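You operate a simulated robot arm through the tools that you are given. There is no shell and no other tool. Be economical: measure what you need, move in short steps, check, and stop when the job is done.

You are at the controls of a simulated robot arm. One attempt, no reset.

## Task
Take the air pack and put it on the green round box.

Only the result counts: the job must be done as asked and must still hold three seconds after the hand-in. Knocking over, shifting, dropping, spilling or breaking anything else fails it.

## Robot
A 6-joint arm with a two-finger parallel gripper, fixed in place. Base frame: the origin is at the foot of the arm, x ahead of it, y to its left, z up; the work surface is at about z = 0. Units: cm, degrees, N and s.
With the tool pointing down near the work surface it reaches from about 14 to 58 cm from the base axis. Its first joint turns from -66.0 to 66.0 degrees. Payload 2.1 kg.
The TCP is the grasp point between the finger pads, 3 cm short of the fingertips. In the tool frame z runs along the fingers and y along their closing line. Largest opening 9.4 cm; finger width 2.8, thickness 1; the body of the gripper, 5 by 9.6 cm, starts 5.5 cm behind the TCP.
Orientation is that of the tool frame in the base frame, as a unit quaternion [w, x, y, z]. With the fingers straight down and closing along the base's y, the tool's x points along the base's -x, its y along +y and its z along -z.

## Interface
- The arm moves only by the tool move_arm. Its argument "motion" is a list that holds one entry, the list of rows, each a list of 7 numbers: the turn, a rotation vector about the tool's x, y, z in units of 8 degrees (1.0 is 8 degrees), then the shift along the tool's x, y, z in units of 40 mm (1.0 is 40 mm), then the finger opening in m, from 0 to 0.094. In form: [[[rx, ry, rz, dx, dy, dz, claw], ...]]. A call has 1 to 10 rows; each row shifts and turns the commanded pose from where the row before left it, along the tool's axes as they then stand. A call with a number of a shift or a turn outside -1 to 1 is refused whole. Each row takes 0.2 s and may step no farther than 5 cm and 8.6 degrees from the row before; otherwise, or with a gripper value out of range, the whole call is refused. Where a pose cannot be reached the arm comes as near as it can. A force on the tool above 40 N (or 10 N above the force at the start of the call, whichever is more), or a blocked arm, ends the call early, and 0.2 s more pass. Each finger travels about 7.2 cm/s and halts on what it meets, pressing with about 30 N; the grip force reading is that of the motor and also rises with nothing between the fingers. The clock runs only during rows and for 0.2 s after the last one: add rows that do not move to give the fingers time. It gives the time, the measured TCP pose, the force on the tool (base axes), the opening and the grip force at its end, in the units of the frame above (readings bear some noise).
- Cameras (640 x 400 px; columns grow to the right, rows downward): "scene" is fixed at [5.16, -35.7, 50.09]; the picture's right is [0.88, -0.48, 0.00], its down [-0.20, -0.37, -0.91] and it looks along [0.44, 0.79, -0.42] (base axes); focal length 310 px, centre (320, 200). "wrist" rides on the gripper at [7.6, 1.4, -10.2] in the tool frame; the picture's right is [-0.18, 0.98, 0.00], its down [-0.75, -0.14, -0.64] and it looks along [-0.63, -0.12, 0.77] (tool axes); focal length 243 px, centre (320, 200). There is no depth. A picture from a camera that has moved, and an enlarged one, comes with that camera's place and axes in the base frame and with its lens. The place of the scene camera against the robot may be out by one fixed shift of up to 1.2 cm in any direction.
- camera(camera): a new picture of that camera. No time passes.
- zoom(camera, box): a new picture of the part [left, top, right, bottom] of that camera's present view, enlarged. No time passes.
- job_done(): hands the job in; it is judged then, once.

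Work in short steps. Places have to be worked out from the pictures, the camera data and where the tool is seen: move nearer, look again, correct. Check each grasp and each placing, and mend what went wrong. You have 90 turns and 46 pictures in all, those below and enlarged ones among them. Open the gripper and draw the arm clear of the work before you hand the job in, unless the task says otherwise; then end with one line.

The tools are called after "Emit:" by a JSON object that holds its "name" and its "arguments". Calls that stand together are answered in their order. move_arm: Moves the arm, as the interface text tells. Its arguments: {"type":"object","properties":{"motion":{"type":"array","items":{"type":"array","items":{"type":"array","items":{"type":"number"}}}}},"required":["motion"]} The other tools are called the same way: camera (camera) takes a picture; zoom (camera, box) takes an enlarged picture of a part of a camera's view; job_done () hands the job in.

At the start:

```text
time_s: 0.0
tcp_pos: [29.98, -1.18, 29.8]
tool_rot: [0.0, 0.0, 1.0, 0.0]
force: [0.4, 0.5, 0.1]
width: 9.38
grasp_force: 0.1
```

scene: 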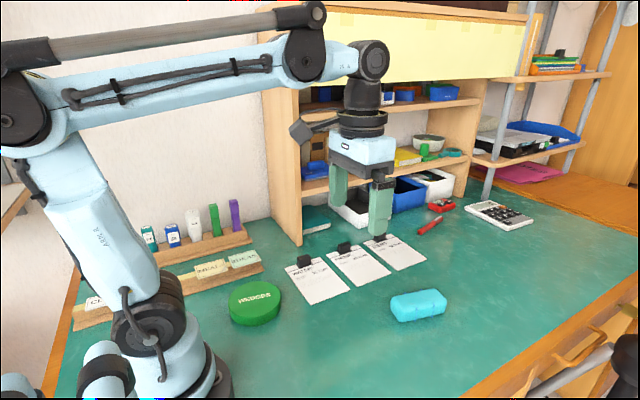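
wrist: 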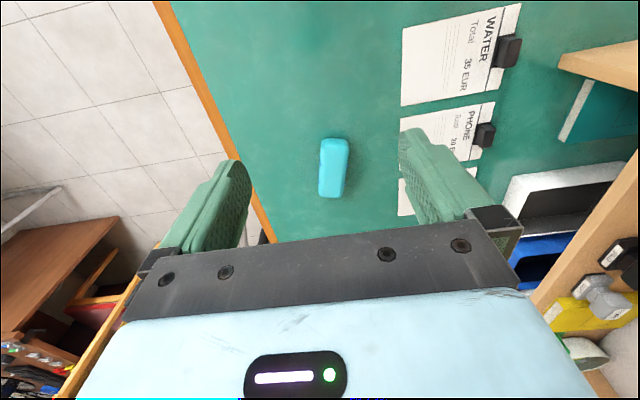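

I'll look closely at the cyan object and the green round box to identify labels.

Emit:
{"name": "zoom", "arguments": {"camera": "scene", "box": [200, 220, 480, 395]}}

Emit:
{"name": "zoom", "arguments": {"camera": "scene", "box": [60, 180, 300, 330]}}

Emit:
{"name": "zoom", "arguments": {"camera": "scene", "box": [280, 70, 600, 270]}}

```text
2.29 times, centred on (340, 308) of scene
camera zoom: at [5.16, -35.7, 50.09], right [0.88, -0.48, 0.0], down [-0.2, -0.37, -0.91], along [0.44, 0.79, -0.42], focal length 708 px, centre (274, -46)
```

zoom: 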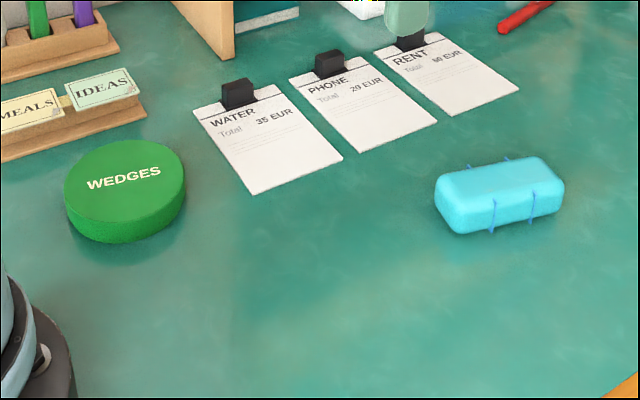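

```text
2.67 times, centred on (180, 255) of scene
camera zoom: at [5.16, -35.7, 50.09], right [0.88, -0.48, 0.0], down [-0.2, -0.37, -0.91], along [0.44, 0.79, -0.42], focal length 826 px, centre (693, 53)
```

zoom: 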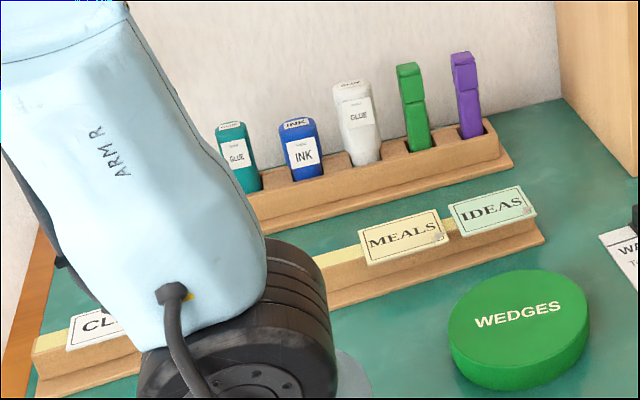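

```text
2.00 times, centred on (440, 170) of scene
camera zoom: at [5.16, -35.7, 50.09], right [0.88, -0.48, 0.0], down [-0.2, -0.37, -0.91], along [0.44, 0.79, -0.42], focal length 619 px, centre (80, 260)
```

zoom: 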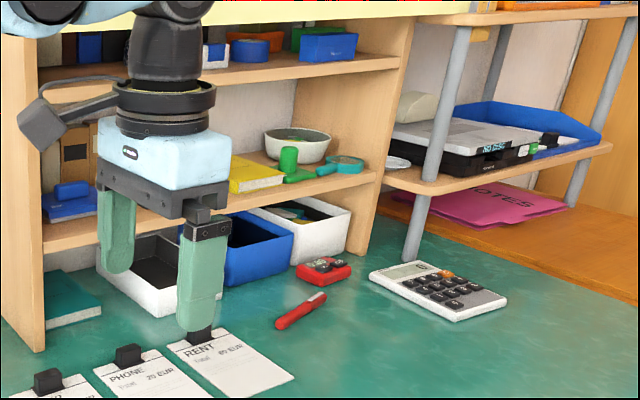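

The cyan strapped cushion on the mat must be the air pack, about (47,-2), long axis roughly along x turned by about -12°, about 11×5 cm. The green "WEDGES" round box is near (17.6,14.4). I move towards the pack, turn a bit, and look again.

Emit:
{"name": "move_arm", "arguments": {"motion": [[[0, 0, 0, -0.7, 0, 0.75, 0.094], [0, 0, 0, -0.7, 0, 0.75, 0.094], [0, 0, 0, -0.7, 0, 0.75, 0.094], [0, 0, 0, -0.4, 0, 0.3, 0.094], [0, 0, 0.75, 0, 0, 0, 0.094], [0, 0, 0.75, 0, 0, 0, 0.094], [0, 0, 0, 0, 0, 0, 0.094]]]}}

Emit:
{"name": "camera", "arguments": {"camera": "wrist"}}

Emit:
{"name": "camera", "arguments": {"camera": "scene"}}

```text
time_s: 1.6
tcp_pos: [40.02, -1.24, 19.49]
tool_rot: [-0.001, 0.105, 0.994, 0.0]
force: [-0.4, 1.4, -0.6]
width: 9.38
grasp_force: 0.0
```

```text
40 pictures are left
camera wrist: at [32.91, 1.91, 29.68], right [0.39, 0.92, 0.0], down [0.71, -0.3, 0.64], along [0.59, -0.25, -0.77], focal length 243 px, centre (320, 200)
```

wrist: 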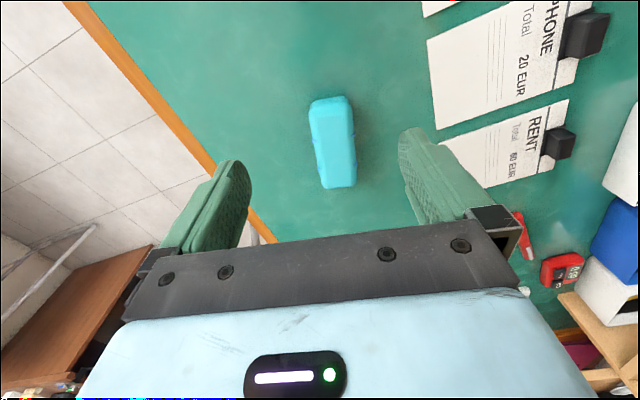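

```text
39 pictures are left
```

scene: 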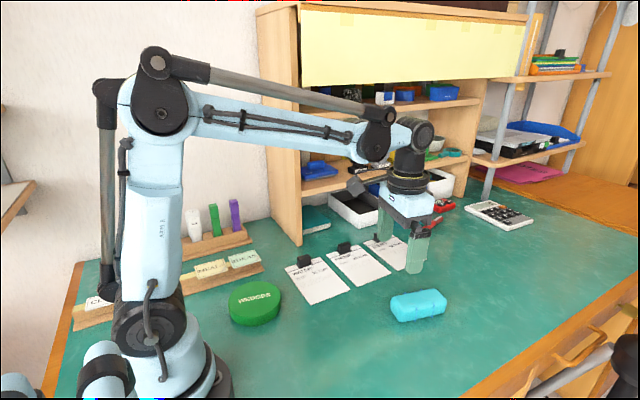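

Two wrist views agree: pack centre about (47,-2), axis about -15°. I go above it at z≈10 and trim the yaw.

Emit:
{"name": "move_arm", "arguments": {"motion": [[[0, 0, 0, -0.6, 0.06, 0.75, 0.094], [0, 0, 0, -0.6, 0.06, 0.75, 0.094], [0, 0, 0, -0.55, 0.05, 0.75, 0.094], [0, 0, 0.35, 0, 0, 0.1, 0.094], [0, 0, 0, 0, 0, 0, 0.094]]]}}

Emit:
{"name": "camera", "arguments": {"camera": "wrist"}}

Emit:
{"name": "zoom", "arguments": {"camera": "scene", "box": [340, 200, 500, 340]}}

```text
time_s: 2.8
tcp_pos: [47.06, -1.99, 10.2]
tool_rot: [0.0, 0.129, 0.992, -0.001]
force: [0.9, 0.0, -0.8]
width: 9.39
grasp_force: 0.0
```

```text
38 pictures are left
camera wrist: at [40.1, 1.34, 20.35], right [0.43, 0.9, 0.0], down [0.69, -0.33, 0.64], along [0.58, -0.28, -0.77], focal length 243 px, centre (320, 200)
```

wrist: 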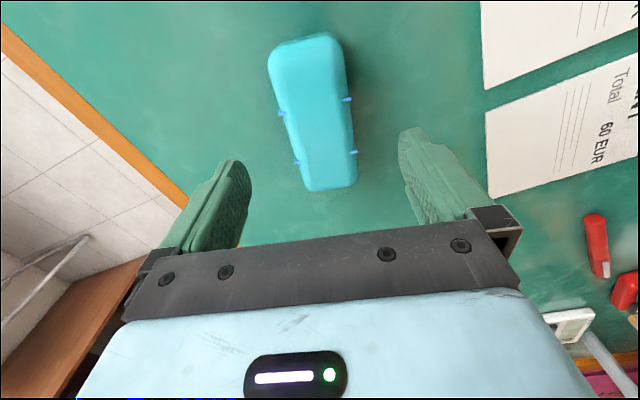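

```text
2.86 times, centred on (420, 270) of scene
camera zoom: at [5.16, -35.7, 50.09], right [0.88, -0.48, 0.0], down [-0.2, -0.37, -0.91], along [0.44, 0.79, -0.42], focal length 884 px, centre (34, 0)
```

zoom: 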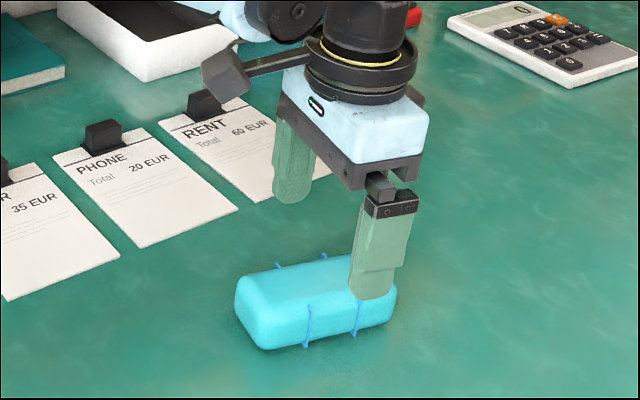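

The pack lies within the jaws, with the straps spaced around its middle (about (47.5,-2.25)). I trim slightly and descend to z≈3.6 with the jaws open.

Emit:
{"name": "move_arm", "arguments": {"motion": [[[0, 0, 0.15, -0.12, -0.03, 0.5, 0.094], [0, 0, 0, 0, 0, 0.5, 0.094], [0, 0, 0, 0, 0, 0.4, 0.094], [0, 0, 0, 0, 0, 0.25, 0.094], [0, 0, 0, 0, 0, 0, 0.094]]]}}

Emit:
{"name": "camera", "arguments": {"camera": "wrist"}}

Emit:
{"name": "zoom", "arguments": {"camera": "scene", "box": [340, 220, 500, 340]}}

```text
time_s: 4.0
tcp_pos: [47.43, -2.22, 3.55]
tool_rot: [-0.001, 0.139, 0.99, 0.0]
force: [-0.1, -0.4, 0.2]
width: 9.41
grasp_force: 0.1
```

```text
36 pictures are left
camera wrist: at [40.61, 1.28, 13.71], right [0.45, 0.89, 0.0], down [0.69, -0.34, 0.64], along [0.57, -0.29, -0.77], focal length 243 px, centre (320, 200)
```

wrist: 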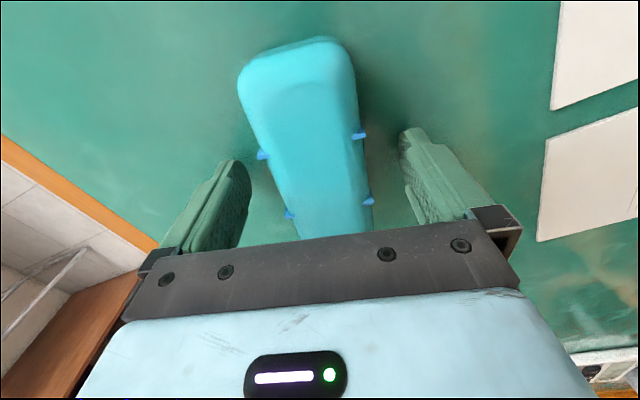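

```text
3.33 times, centred on (420, 280) of scene
camera zoom: at [5.16, -35.7, 50.09], right [0.88, -0.48, 0.0], down [-0.2, -0.37, -0.91], along [0.44, 0.79, -0.42], focal length 1032 px, centre (-13, -67)
```

zoom: 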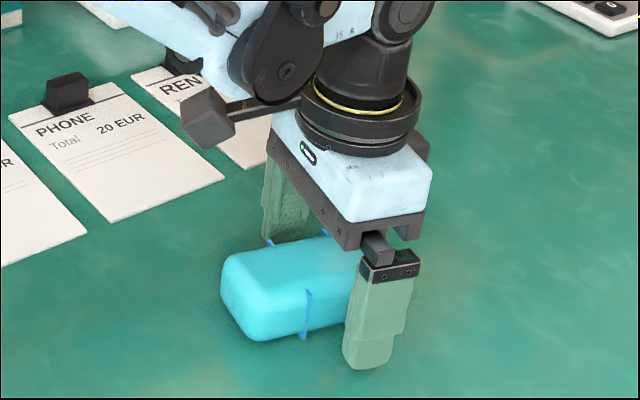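

The jaws straddle the pack; the straps' middle is about 0.4 cm further along. I shift by that and close gradually, watching the width since the pack may be soft.

Emit:
{"name": "move_arm", "arguments": {"motion": [[[0, 0, 0, -0.1, 0, 0, 0.08], [0, 0, 0, 0, 0, 0, 0.065], [0, 0, 0, 0, 0, 0, 0.056], [0, 0, 0, 0, 0, 0, 0.056]]]}}

Emit:
{"name": "camera", "arguments": {"camera": "wrist"}}

```text
time_s: 5.0
tcp_pos: [47.86, -2.39, 3.69]
tool_rot: [0.0, 0.139, 0.99, 0.0]
force: [0.1, 0.9, -0.8]
width: 5.61
grasp_force: 0.1
```

```text
34 pictures are left
camera wrist: at [40.99, 1.19, 13.76], right [0.45, 0.89, 0.0], down [0.69, -0.34, 0.64], along [0.57, -0.29, -0.77], focal length 243 px, centre (320, 200)
```

wrist: 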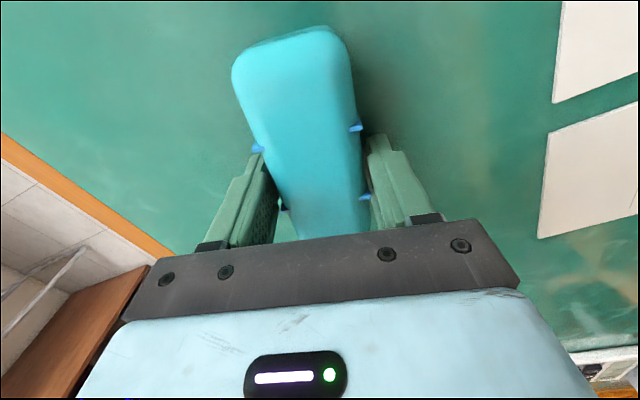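

Nearly in contact, well centred. I close further in small steps.

Emit:
{"name": "move_arm", "arguments": {"motion": [[[0, 0, 0, 0, 0, 0, 0.051], [0, 0, 0, 0, 0, 0, 0.051]]]}}

Emit:
{"name": "move_arm", "arguments": {"motion": [[[0, 0, 0, 0, 0, 0, 0.048], [0, 0, 0, 0, 0, 0, 0.048]]]}}

```text
time_s: 5.6
tcp_pos: [47.86, -2.28, 3.62]
tool_rot: [0.001, 0.139, 0.99, 0.0]
force: [0.3, -0.2, -0.3]
width: 5.35
grasp_force: 29.6
```

```text
time_s: 6.2
tcp_pos: [47.88, -2.38, 3.57]
tool_rot: [0.0, 0.139, 0.99, 0.0]
force: [-0.1, 0.3, 0.5]
width: 5.34
grasp_force: 30.5
```

It is firm: the fingers stop at 5.34 cm with 30 N. I lift slightly and check.

Emit:
{"name": "move_arm", "arguments": {"motion": [[[0, 0, 0, 0, 0, -0.2, 0.045], [0, 0, 0, 0, 0, -0.4, 0.045], [0, 0, 0, 0, 0, -0.4, 0.045], [0, 0, 0, 0, 0, 0, 0.045]]]}}

Emit:
{"name": "camera", "arguments": {"camera": "wrist"}}

Emit:
{"name": "zoom", "arguments": {"camera": "scene", "box": [340, 220, 500, 340]}}

```text
time_s: 7.2
tcp_pos: [47.75, -2.37, 7.67]
tool_rot: [0.001, 0.139, 0.99, 0.0]
force: [0.1, -0.1, -0.8]
width: 5.31
grasp_force: 29.8
```

```text
33 pictures are left
camera wrist: at [40.89, 1.14, 17.85], right [0.45, 0.89, 0.0], down [0.69, -0.34, 0.64], along [0.57, -0.29, -0.77], focal length 243 px, centre (320, 200)
```

wrist: 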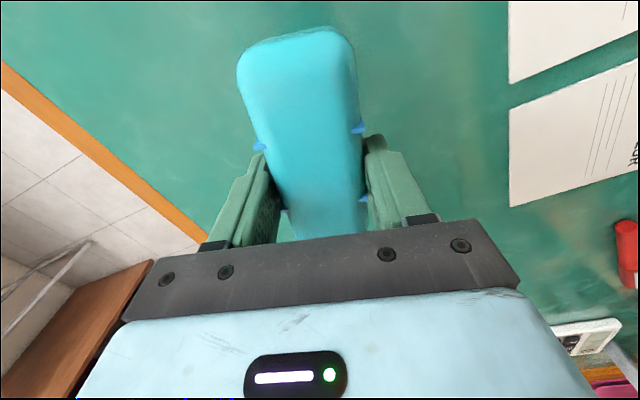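

```text
3.33 times, centred on (420, 280) of scene
camera zoom: at [5.16, -35.7, 50.09], right [0.88, -0.48, 0.0], down [-0.2, -0.37, -0.91], along [0.44, 0.79, -0.42], focal length 1032 px, centre (-13, -67)
```

zoom: 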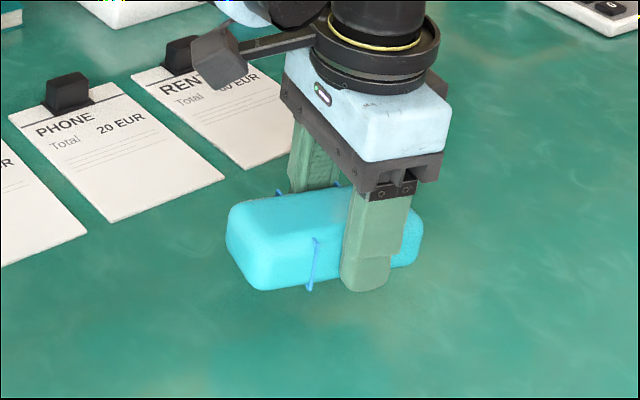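

The pack is held and level; its bottom is about 3.6 cm below the TCP. I raise and retract towards the base to view the green box with the wrist camera.

Emit:
{"name": "move_arm", "arguments": {"motion": [[[0, 0, 0, 0, 0, -0.9, 0.045], [0, 0, 0, 0.8, 0, -0.6, 0.045], [0, 0, 0, 0.9, 0, -0.5, 0.045], [0, 0, 0, 0.9, 0, -0.4, 0.045], [0, 0, 0, 0.9, 0, -0.4, 0.045], [0, 0, 0, 0.9, 0, -0.2, 0.045], [0, 0, 0, 0.8, 0, 0, 0.045], [0, 0, 0, 0.6, 0, 0, 0.045], [0, 0, 0, 0, 0, 0, 0.045]]]}}

Emit:
{"name": "camera", "arguments": {"camera": "wrist"}}

Emit:
{"name": "camera", "arguments": {"camera": "scene"}}

```text
time_s: 9.2
tcp_pos: [25.48, 3.98, 19.48]
tool_rot: [0.001, 0.139, 0.99, 0.0]
force: [-0.2, -0.3, 0.1]
width: 5.33
grasp_force: 29.8
```

```text
31 pictures are left
camera wrist: at [18.58, 7.48, 29.6], right [0.45, 0.89, 0.0], down [0.69, -0.34, 0.64], along [0.57, -0.29, -0.77], focal length 243 px, centre (320, 200)
```

wrist: 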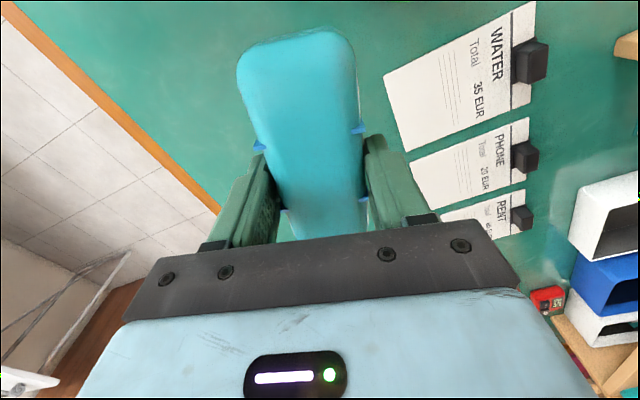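

```text
30 pictures are left
```

scene: 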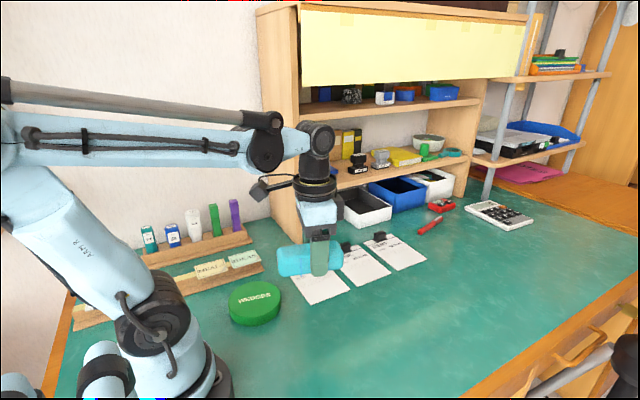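

The box is outside the wrist view. I turn the tool about its axis (+78° base yaw) at this safe height so the camera faces the box.

Emit:
{"name": "move_arm", "arguments": {"motion": [[[0, 0, -0.97, 0, 0, 0, 0.045], [0, 0, -0.97, 0, 0, 0, 0.045], [0, 0, -0.97, 0, 0, 0, 0.045], [0, 0, -0.97, 0, 0, 0, 0.045], [0, 0, -0.97, 0, 0, 0, 0.045], [0, 0, -0.97, 0, 0, 0, 0.045], [0, 0, -0.97, 0, 0, 0, 0.045], [0, 0, -0.97, 0, 0, 0, 0.045], [0, 0, -0.97, 0, 0, 0, 0.045], [0, 0, -0.97, 0, 0, 0, 0.045]]]}}

Emit:
{"name": "camera", "arguments": {"camera": "wrist"}}

Emit:
{"name": "camera", "arguments": {"camera": "scene"}}

```text
time_s: 11.4
tcp_pos: [25.5, 4.0, 19.56]
tool_rot: [0.0, -0.513, 0.858, 0.0]
force: [0.0, 0.0, -1.0]
width: 5.34
grasp_force: 30.0
```

```text
29 pictures are left
camera wrist: at [20.73, -1.92, 29.75], right [-0.78, 0.63, 0.0], down [0.48, 0.6, 0.64], along [0.4, 0.5, -0.77], focal length 243 px, centre (320, 200)
```

wrist: 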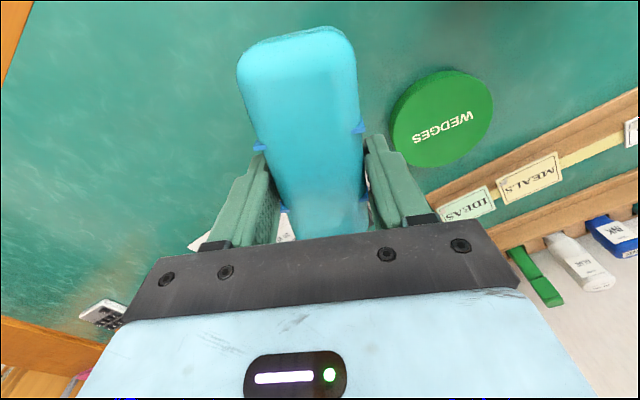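

```text
28 pictures are left
```

scene: 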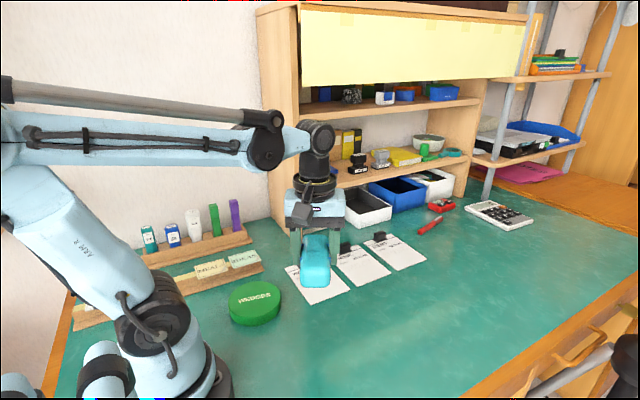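

Box seen at about (16.5,14.4). I enlarge both views to fix its centre and height.

Emit:
{"name": "zoom", "arguments": {"camera": "wrist", "box": [370, 50, 530, 190]}}

Emit:
{"name": "zoom", "arguments": {"camera": "scene", "box": [190, 240, 350, 340]}}

```text
2.86 times, centred on (450, 120) of wrist
camera zoom: at [20.73, -1.92, 29.75], right [-0.78, 0.63, 0.0], down [0.48, 0.6, 0.64], along [0.4, 0.5, -0.77], focal length 693 px, centre (-51, 429)
```

zoom: 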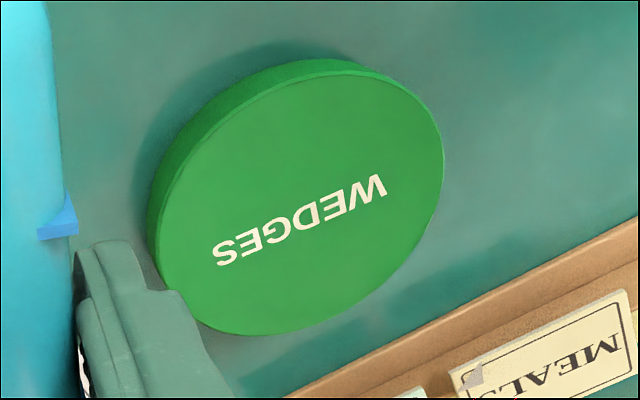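

```text
4.00 times, centred on (270, 290) of scene
camera zoom: at [5.16, -35.7, 50.09], right [0.88, -0.48, 0.0], down [-0.2, -0.37, -0.91], along [0.44, 0.79, -0.42], focal length 1238 px, centre (520, -160)
```

zoom: 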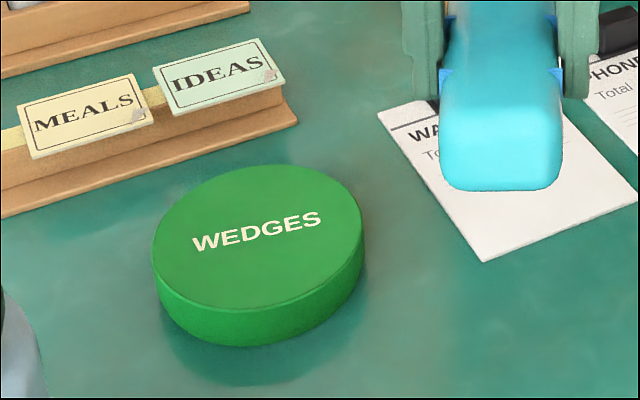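

Box top: centre ≈ (16.8,15.6), height ≈ 2.4 cm, diameter ≈ 10.5. I move over it, then come down to z≈12 and check.

Emit:
{"name": "move_arm", "arguments": {"motion": [[[0, 0, 0, -0.4, 0.82, 0, 0.045], [0, 0, 0, -0.4, 0.82, 0, 0.045], [0, 0, 0, -0.4, 0.82, 0, 0.045], [0, 0, 0, -0.4, 0.82, 0, 0.045], [0, 0, 0, 0, 0, 0.6, 0.045], [0, 0, 0, 0, 0, 0.6, 0.045], [0, 0, 0, 0, 0, 0.6, 0.045], [0, 0, 0, 0, 0, 0, 0.045]]]}}

Emit:
{"name": "camera", "arguments": {"camera": "wrist"}}

Emit:
{"name": "zoom", "arguments": {"camera": "scene", "box": [150, 200, 390, 350]}}

```text
time_s: 13.2
tcp_pos: [17.16, 15.84, 12.38]
tool_rot: [0.0, -0.512, 0.859, 0.0]
force: [1.1, 0.6, 0.4]
width: 5.33
grasp_force: 29.9
```

```text
25 pictures are left
camera wrist: at [12.29, 9.91, 22.63], right [-0.78, 0.63, 0.0], down [0.48, 0.6, 0.64], along [0.4, 0.5, -0.77], focal length 243 px, centre (320, 200)
```

wrist: 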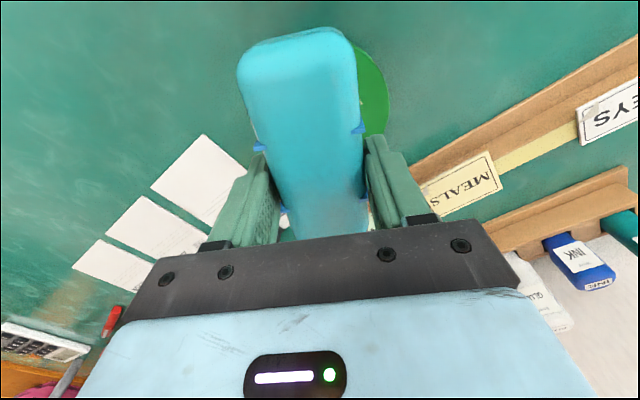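

```text
2.67 times, centred on (270, 275) of scene
camera zoom: at [5.16, -35.7, 50.09], right [0.88, -0.48, 0.0], down [-0.2, -0.37, -0.91], along [0.44, 0.79, -0.42], focal length 826 px, centre (453, 0)
```

zoom: 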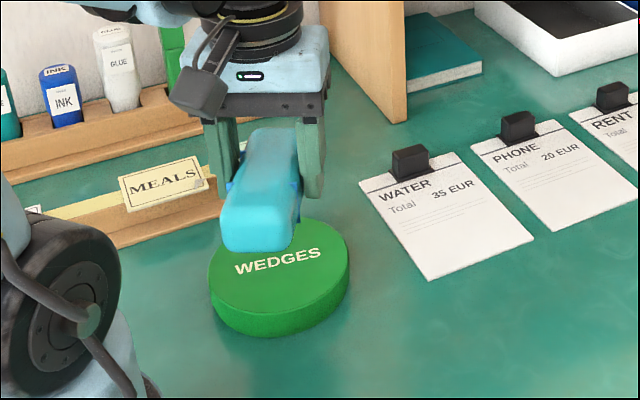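

Lateral alignment agrees (box rim is where predicted). I lower to about 2.5 cm above the lid and check again.

Emit:
{"name": "move_arm", "arguments": {"motion": [[[0, 0, 0, 0, 0, 0.45, 0.045], [0, 0, 0, 0, 0, 0.45, 0.045], [0, 0, 0, 0, 0, 0, 0.045]]]}}

Emit:
{"name": "camera", "arguments": {"camera": "wrist"}}

Emit:
{"name": "zoom", "arguments": {"camera": "scene", "box": [190, 230, 350, 340]}}

```text
time_s: 14.0
tcp_pos: [17.1, 15.96, 8.69]
tool_rot: [0.001, -0.512, 0.859, 0.0]
force: [0.3, 0.3, -0.6]
width: 5.31
grasp_force: 29.5
```

```text
23 pictures are left
camera wrist: at [12.28, 9.92, 18.97], right [-0.78, 0.63, 0.0], down [0.48, 0.6, 0.64], along [0.4, 0.5, -0.77], focal length 243 px, centre (320, 200)
```

wrist: 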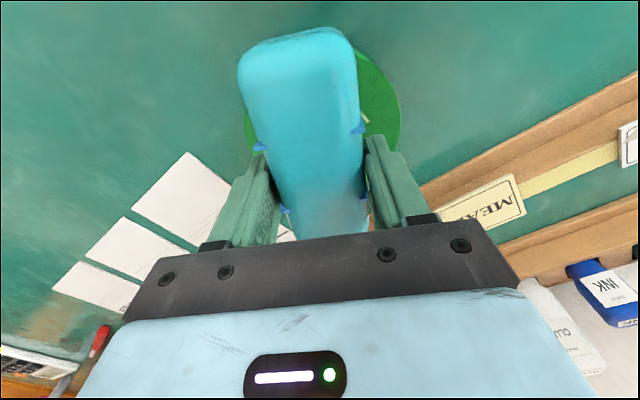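

```text
3.64 times, centred on (270, 285) of scene
camera zoom: at [5.16, -35.7, 50.09], right [0.88, -0.48, 0.0], down [-0.2, -0.37, -0.91], along [0.44, 0.79, -0.42], focal length 1126 px, centre (502, -109)
```

zoom: 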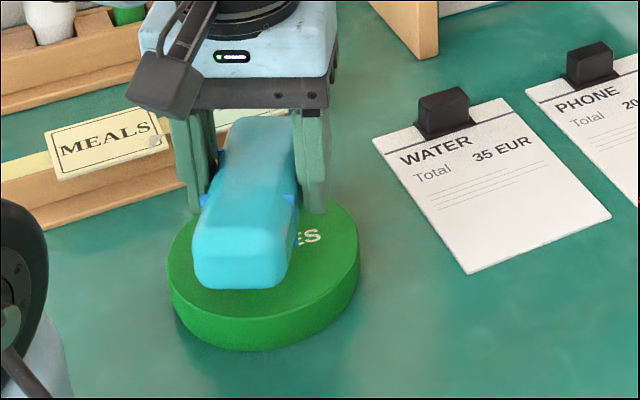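

Small trim: about 0.5 cm along the pack's axis and 0.2 cm sideways. Then I lower gently towards the lid (contact expected at TCP z≈6).

Emit:
{"name": "move_arm", "arguments": {"motion": [[[0, 0, 0, -0.12, 0.05, 0, 0.045], [0, 0, 0, 0, 0, 0.25, 0.045], [0, 0, 0, 0, 0, 0.2, 0.045], [0, 0, 0, 0, 0, 0.08, 0.045], [0, 0, 0, 0, 0, 0, 0.045]]]}}

Emit:
{"name": "zoom", "arguments": {"camera": "scene", "box": [190, 230, 350, 340]}}

```text
time_s: 15.2
tcp_pos: [17.12, 16.45, 6.75]
tool_rot: [0.0, -0.512, 0.859, 0.0]
force: [-0.6, -0.5, 0.4]
width: 5.31
grasp_force: 30.3
```

```text
3.64 times, centred on (270, 285) of scene
camera zoom: at [5.16, -35.7, 50.09], right [0.88, -0.48, 0.0], down [-0.2, -0.37, -0.91], along [0.44, 0.79, -0.42], focal length 1126 px, centre (502, -109)
```

zoom: 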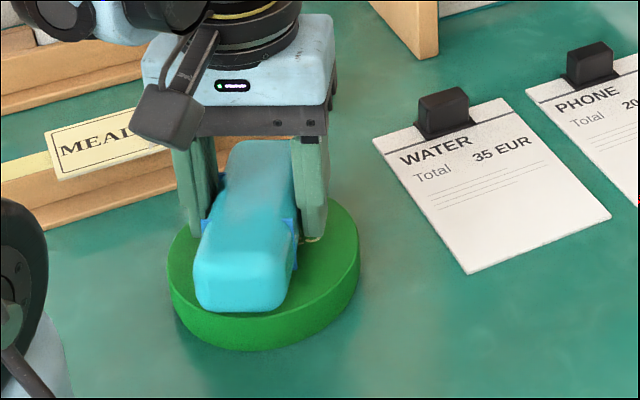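

Centred acceptably over the lid with a small gap left. I lower in small steps until contact.

Emit:
{"name": "move_arm", "arguments": {"motion": [[[0, 0, 0, 0, 0, 0.06, 0.045], [0, 0, 0, 0, 0, 0.05, 0.045], [0, 0, 0, 0, 0, 0, 0.045]]]}}

Emit:
{"name": "move_arm", "arguments": {"motion": [[[0, 0, 0, 0, 0, 0.05, 0.045], [0, 0, 0, 0, 0, 0, 0.045]]]}}

Emit:
{"name": "zoom", "arguments": {"camera": "scene", "box": [190, 230, 350, 340]}}

```text
time_s: 16.0
tcp_pos: [17.25, 16.36, 6.19]
tool_rot: [-0.001, -0.512, 0.859, 0.0]
force: [-2.2, -0.5, 20.0]
width: 5.33
grasp_force: 30.4
```

```text
time_s: 16.6
tcp_pos: [17.08, 16.51, 6.1]
tool_rot: [0.001, -0.512, 0.859, 0.001]
force: [1.8, 0.8, 22.6]
width: 5.32
grasp_force: 29.7
```

```text
3.64 times, centred on (270, 285) of scene
camera zoom: at [5.16, -35.71, 50.08], right [0.88, -0.48, 0.0], down [-0.2, -0.37, -0.91], along [0.44, 0.79, -0.42], focal length 1126 px, centre (502, -109)
```

zoom: 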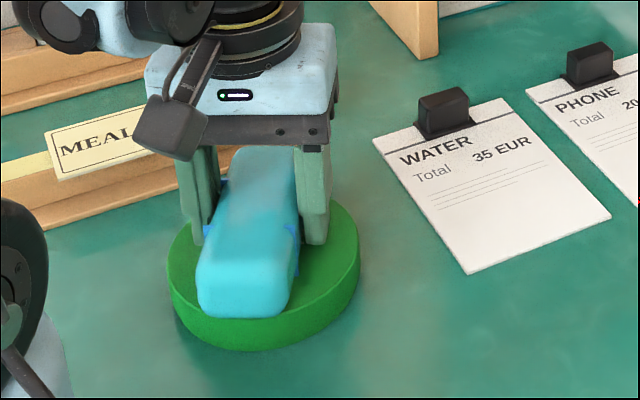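

Contact with 20 N. I relieve the pressing a little and open the fingers.

Emit:
{"name": "move_arm", "arguments": {"motion": [[[0, 0, 0, 0, 0, -0.05, 0.045], [0, 0, 0, 0, 0, 0, 0.045]]]}}

Emit:
{"name": "move_arm", "arguments": {"motion": [[[0, 0, 0, 0, 0, 0, 0.056], [0, 0, 0, 0, 0, 0, 0.065], [0, 0, 0, 0, 0, 0, 0.08], [0, 0, 0, 0, 0, 0, 0.08]]]}}

Emit:
{"name": "zoom", "arguments": {"camera": "scene", "box": [190, 230, 350, 340]}}

Emit:
{"name": "camera", "arguments": {"camera": "wrist"}}

```text
time_s: 17.2
tcp_pos: [17.14, 16.39, 6.14]
tool_rot: [0.0, -0.512, 0.859, 0.0]
force: [-0.5, 0.7, -0.4]
width: 5.31
grasp_force: 29.5
```

```text
time_s: 18.2
tcp_pos: [17.14, 16.47, 6.23]
tool_rot: [-0.001, -0.512, 0.859, 0.0]
force: [-0.7, 0.1, 0.0]
width: 8.02
grasp_force: 0.1
```

```text
3.64 times, centred on (270, 285) of scene
camera zoom: at [5.16, -35.7, 50.09], right [0.88, -0.48, 0.0], down [-0.2, -0.37, -0.91], along [0.44, 0.79, -0.42], focal length 1126 px, centre (502, -109)
```

zoom: 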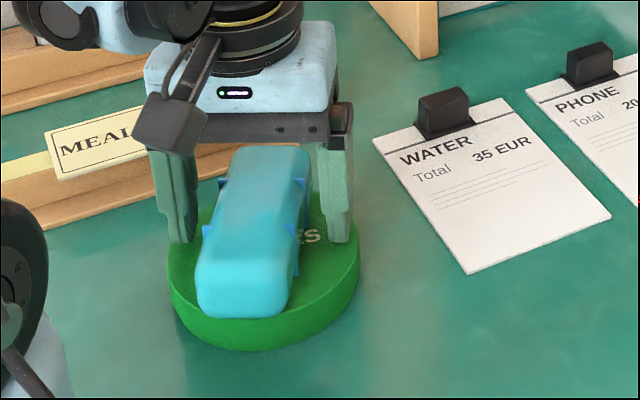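

```text
18 pictures are left
camera wrist: at [12.32, 10.45, 16.39], right [-0.78, 0.63, 0.0], down [0.48, 0.6, 0.64], along [0.4, 0.5, -0.77], focal length 243 px, centre (320, 200)
```

wrist: 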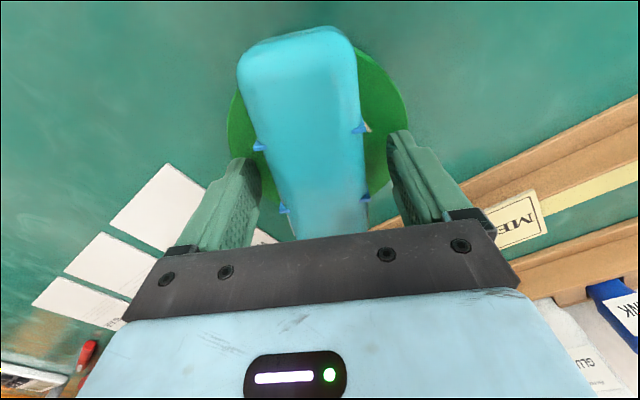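

The pack rests on the lid and stays put. I raise the open gripper straight up and clear.

Emit:
{"name": "move_arm", "arguments": {"motion": [[[0, 0, 0, 0, 0, -0.3, 0.08], [0, 0, 0, 0, 0, -0.7, 0.08], [0, 0, 0, 0, 0, -1, 0.08], [0, 0, 0, 0, 0, -1, 0.08], [0, 0, 0, 0, -0.8, -0.4, 0.08], [0, 0, 0, 0, -1, 0, 0.08], [0, 0, 0, 0, -1, 0, 0.08], [0, 0, 0, 0, 0, 0, 0.08]]]}}

Emit:
{"name": "camera", "arguments": {"camera": "scene"}}

Emit:
{"name": "zoom", "arguments": {"camera": "scene", "box": [190, 230, 350, 340]}}

Emit:
{"name": "camera", "arguments": {"camera": "wrist"}}

```text
time_s: 20.0
tcp_pos: [27.24, 10.99, 19.75]
tool_rot: [0.0, -0.512, 0.859, 0.001]
force: [0.2, 0.4, 0.9]
width: 8.0
grasp_force: 0.2
```

```text
17 pictures are left
```

scene: 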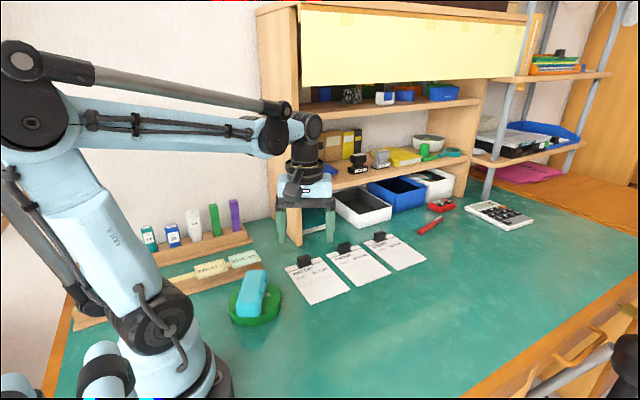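

```text
3.64 times, centred on (270, 285) of scene
camera zoom: at [5.16, -35.7, 50.09], right [0.88, -0.48, 0.0], down [-0.2, -0.37, -0.91], along [0.44, 0.79, -0.42], focal length 1126 px, centre (502, -109)
```

zoom: 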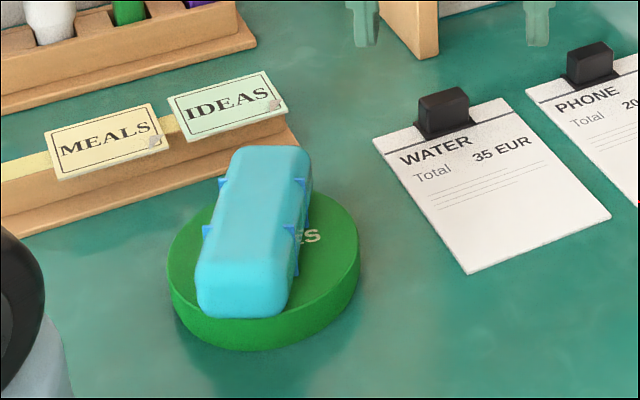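

```text
15 pictures are left
camera wrist: at [22.39, 4.95, 29.9], right [-0.78, 0.63, 0.0], down [0.48, 0.6, 0.64], along [0.4, 0.5, -0.77], focal length 243 px, centre (320, 200)
```

wrist: 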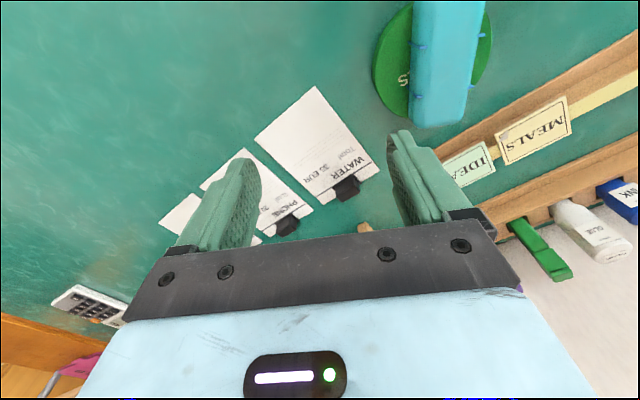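

The pack rests stably on the green box, with its middle well inside the lid. Everything else is undisturbed and the arm is clear, so I hand in.

Emit:
{"name": "job_done", "arguments": {}}

```text
The job is handed in.
```

I put the air pack on the green round box ("WEDGES"), where it was resting steadily and slightly off-centre when I handed the job in. The pictures show nothing else moved, and the gripper is open and clear.
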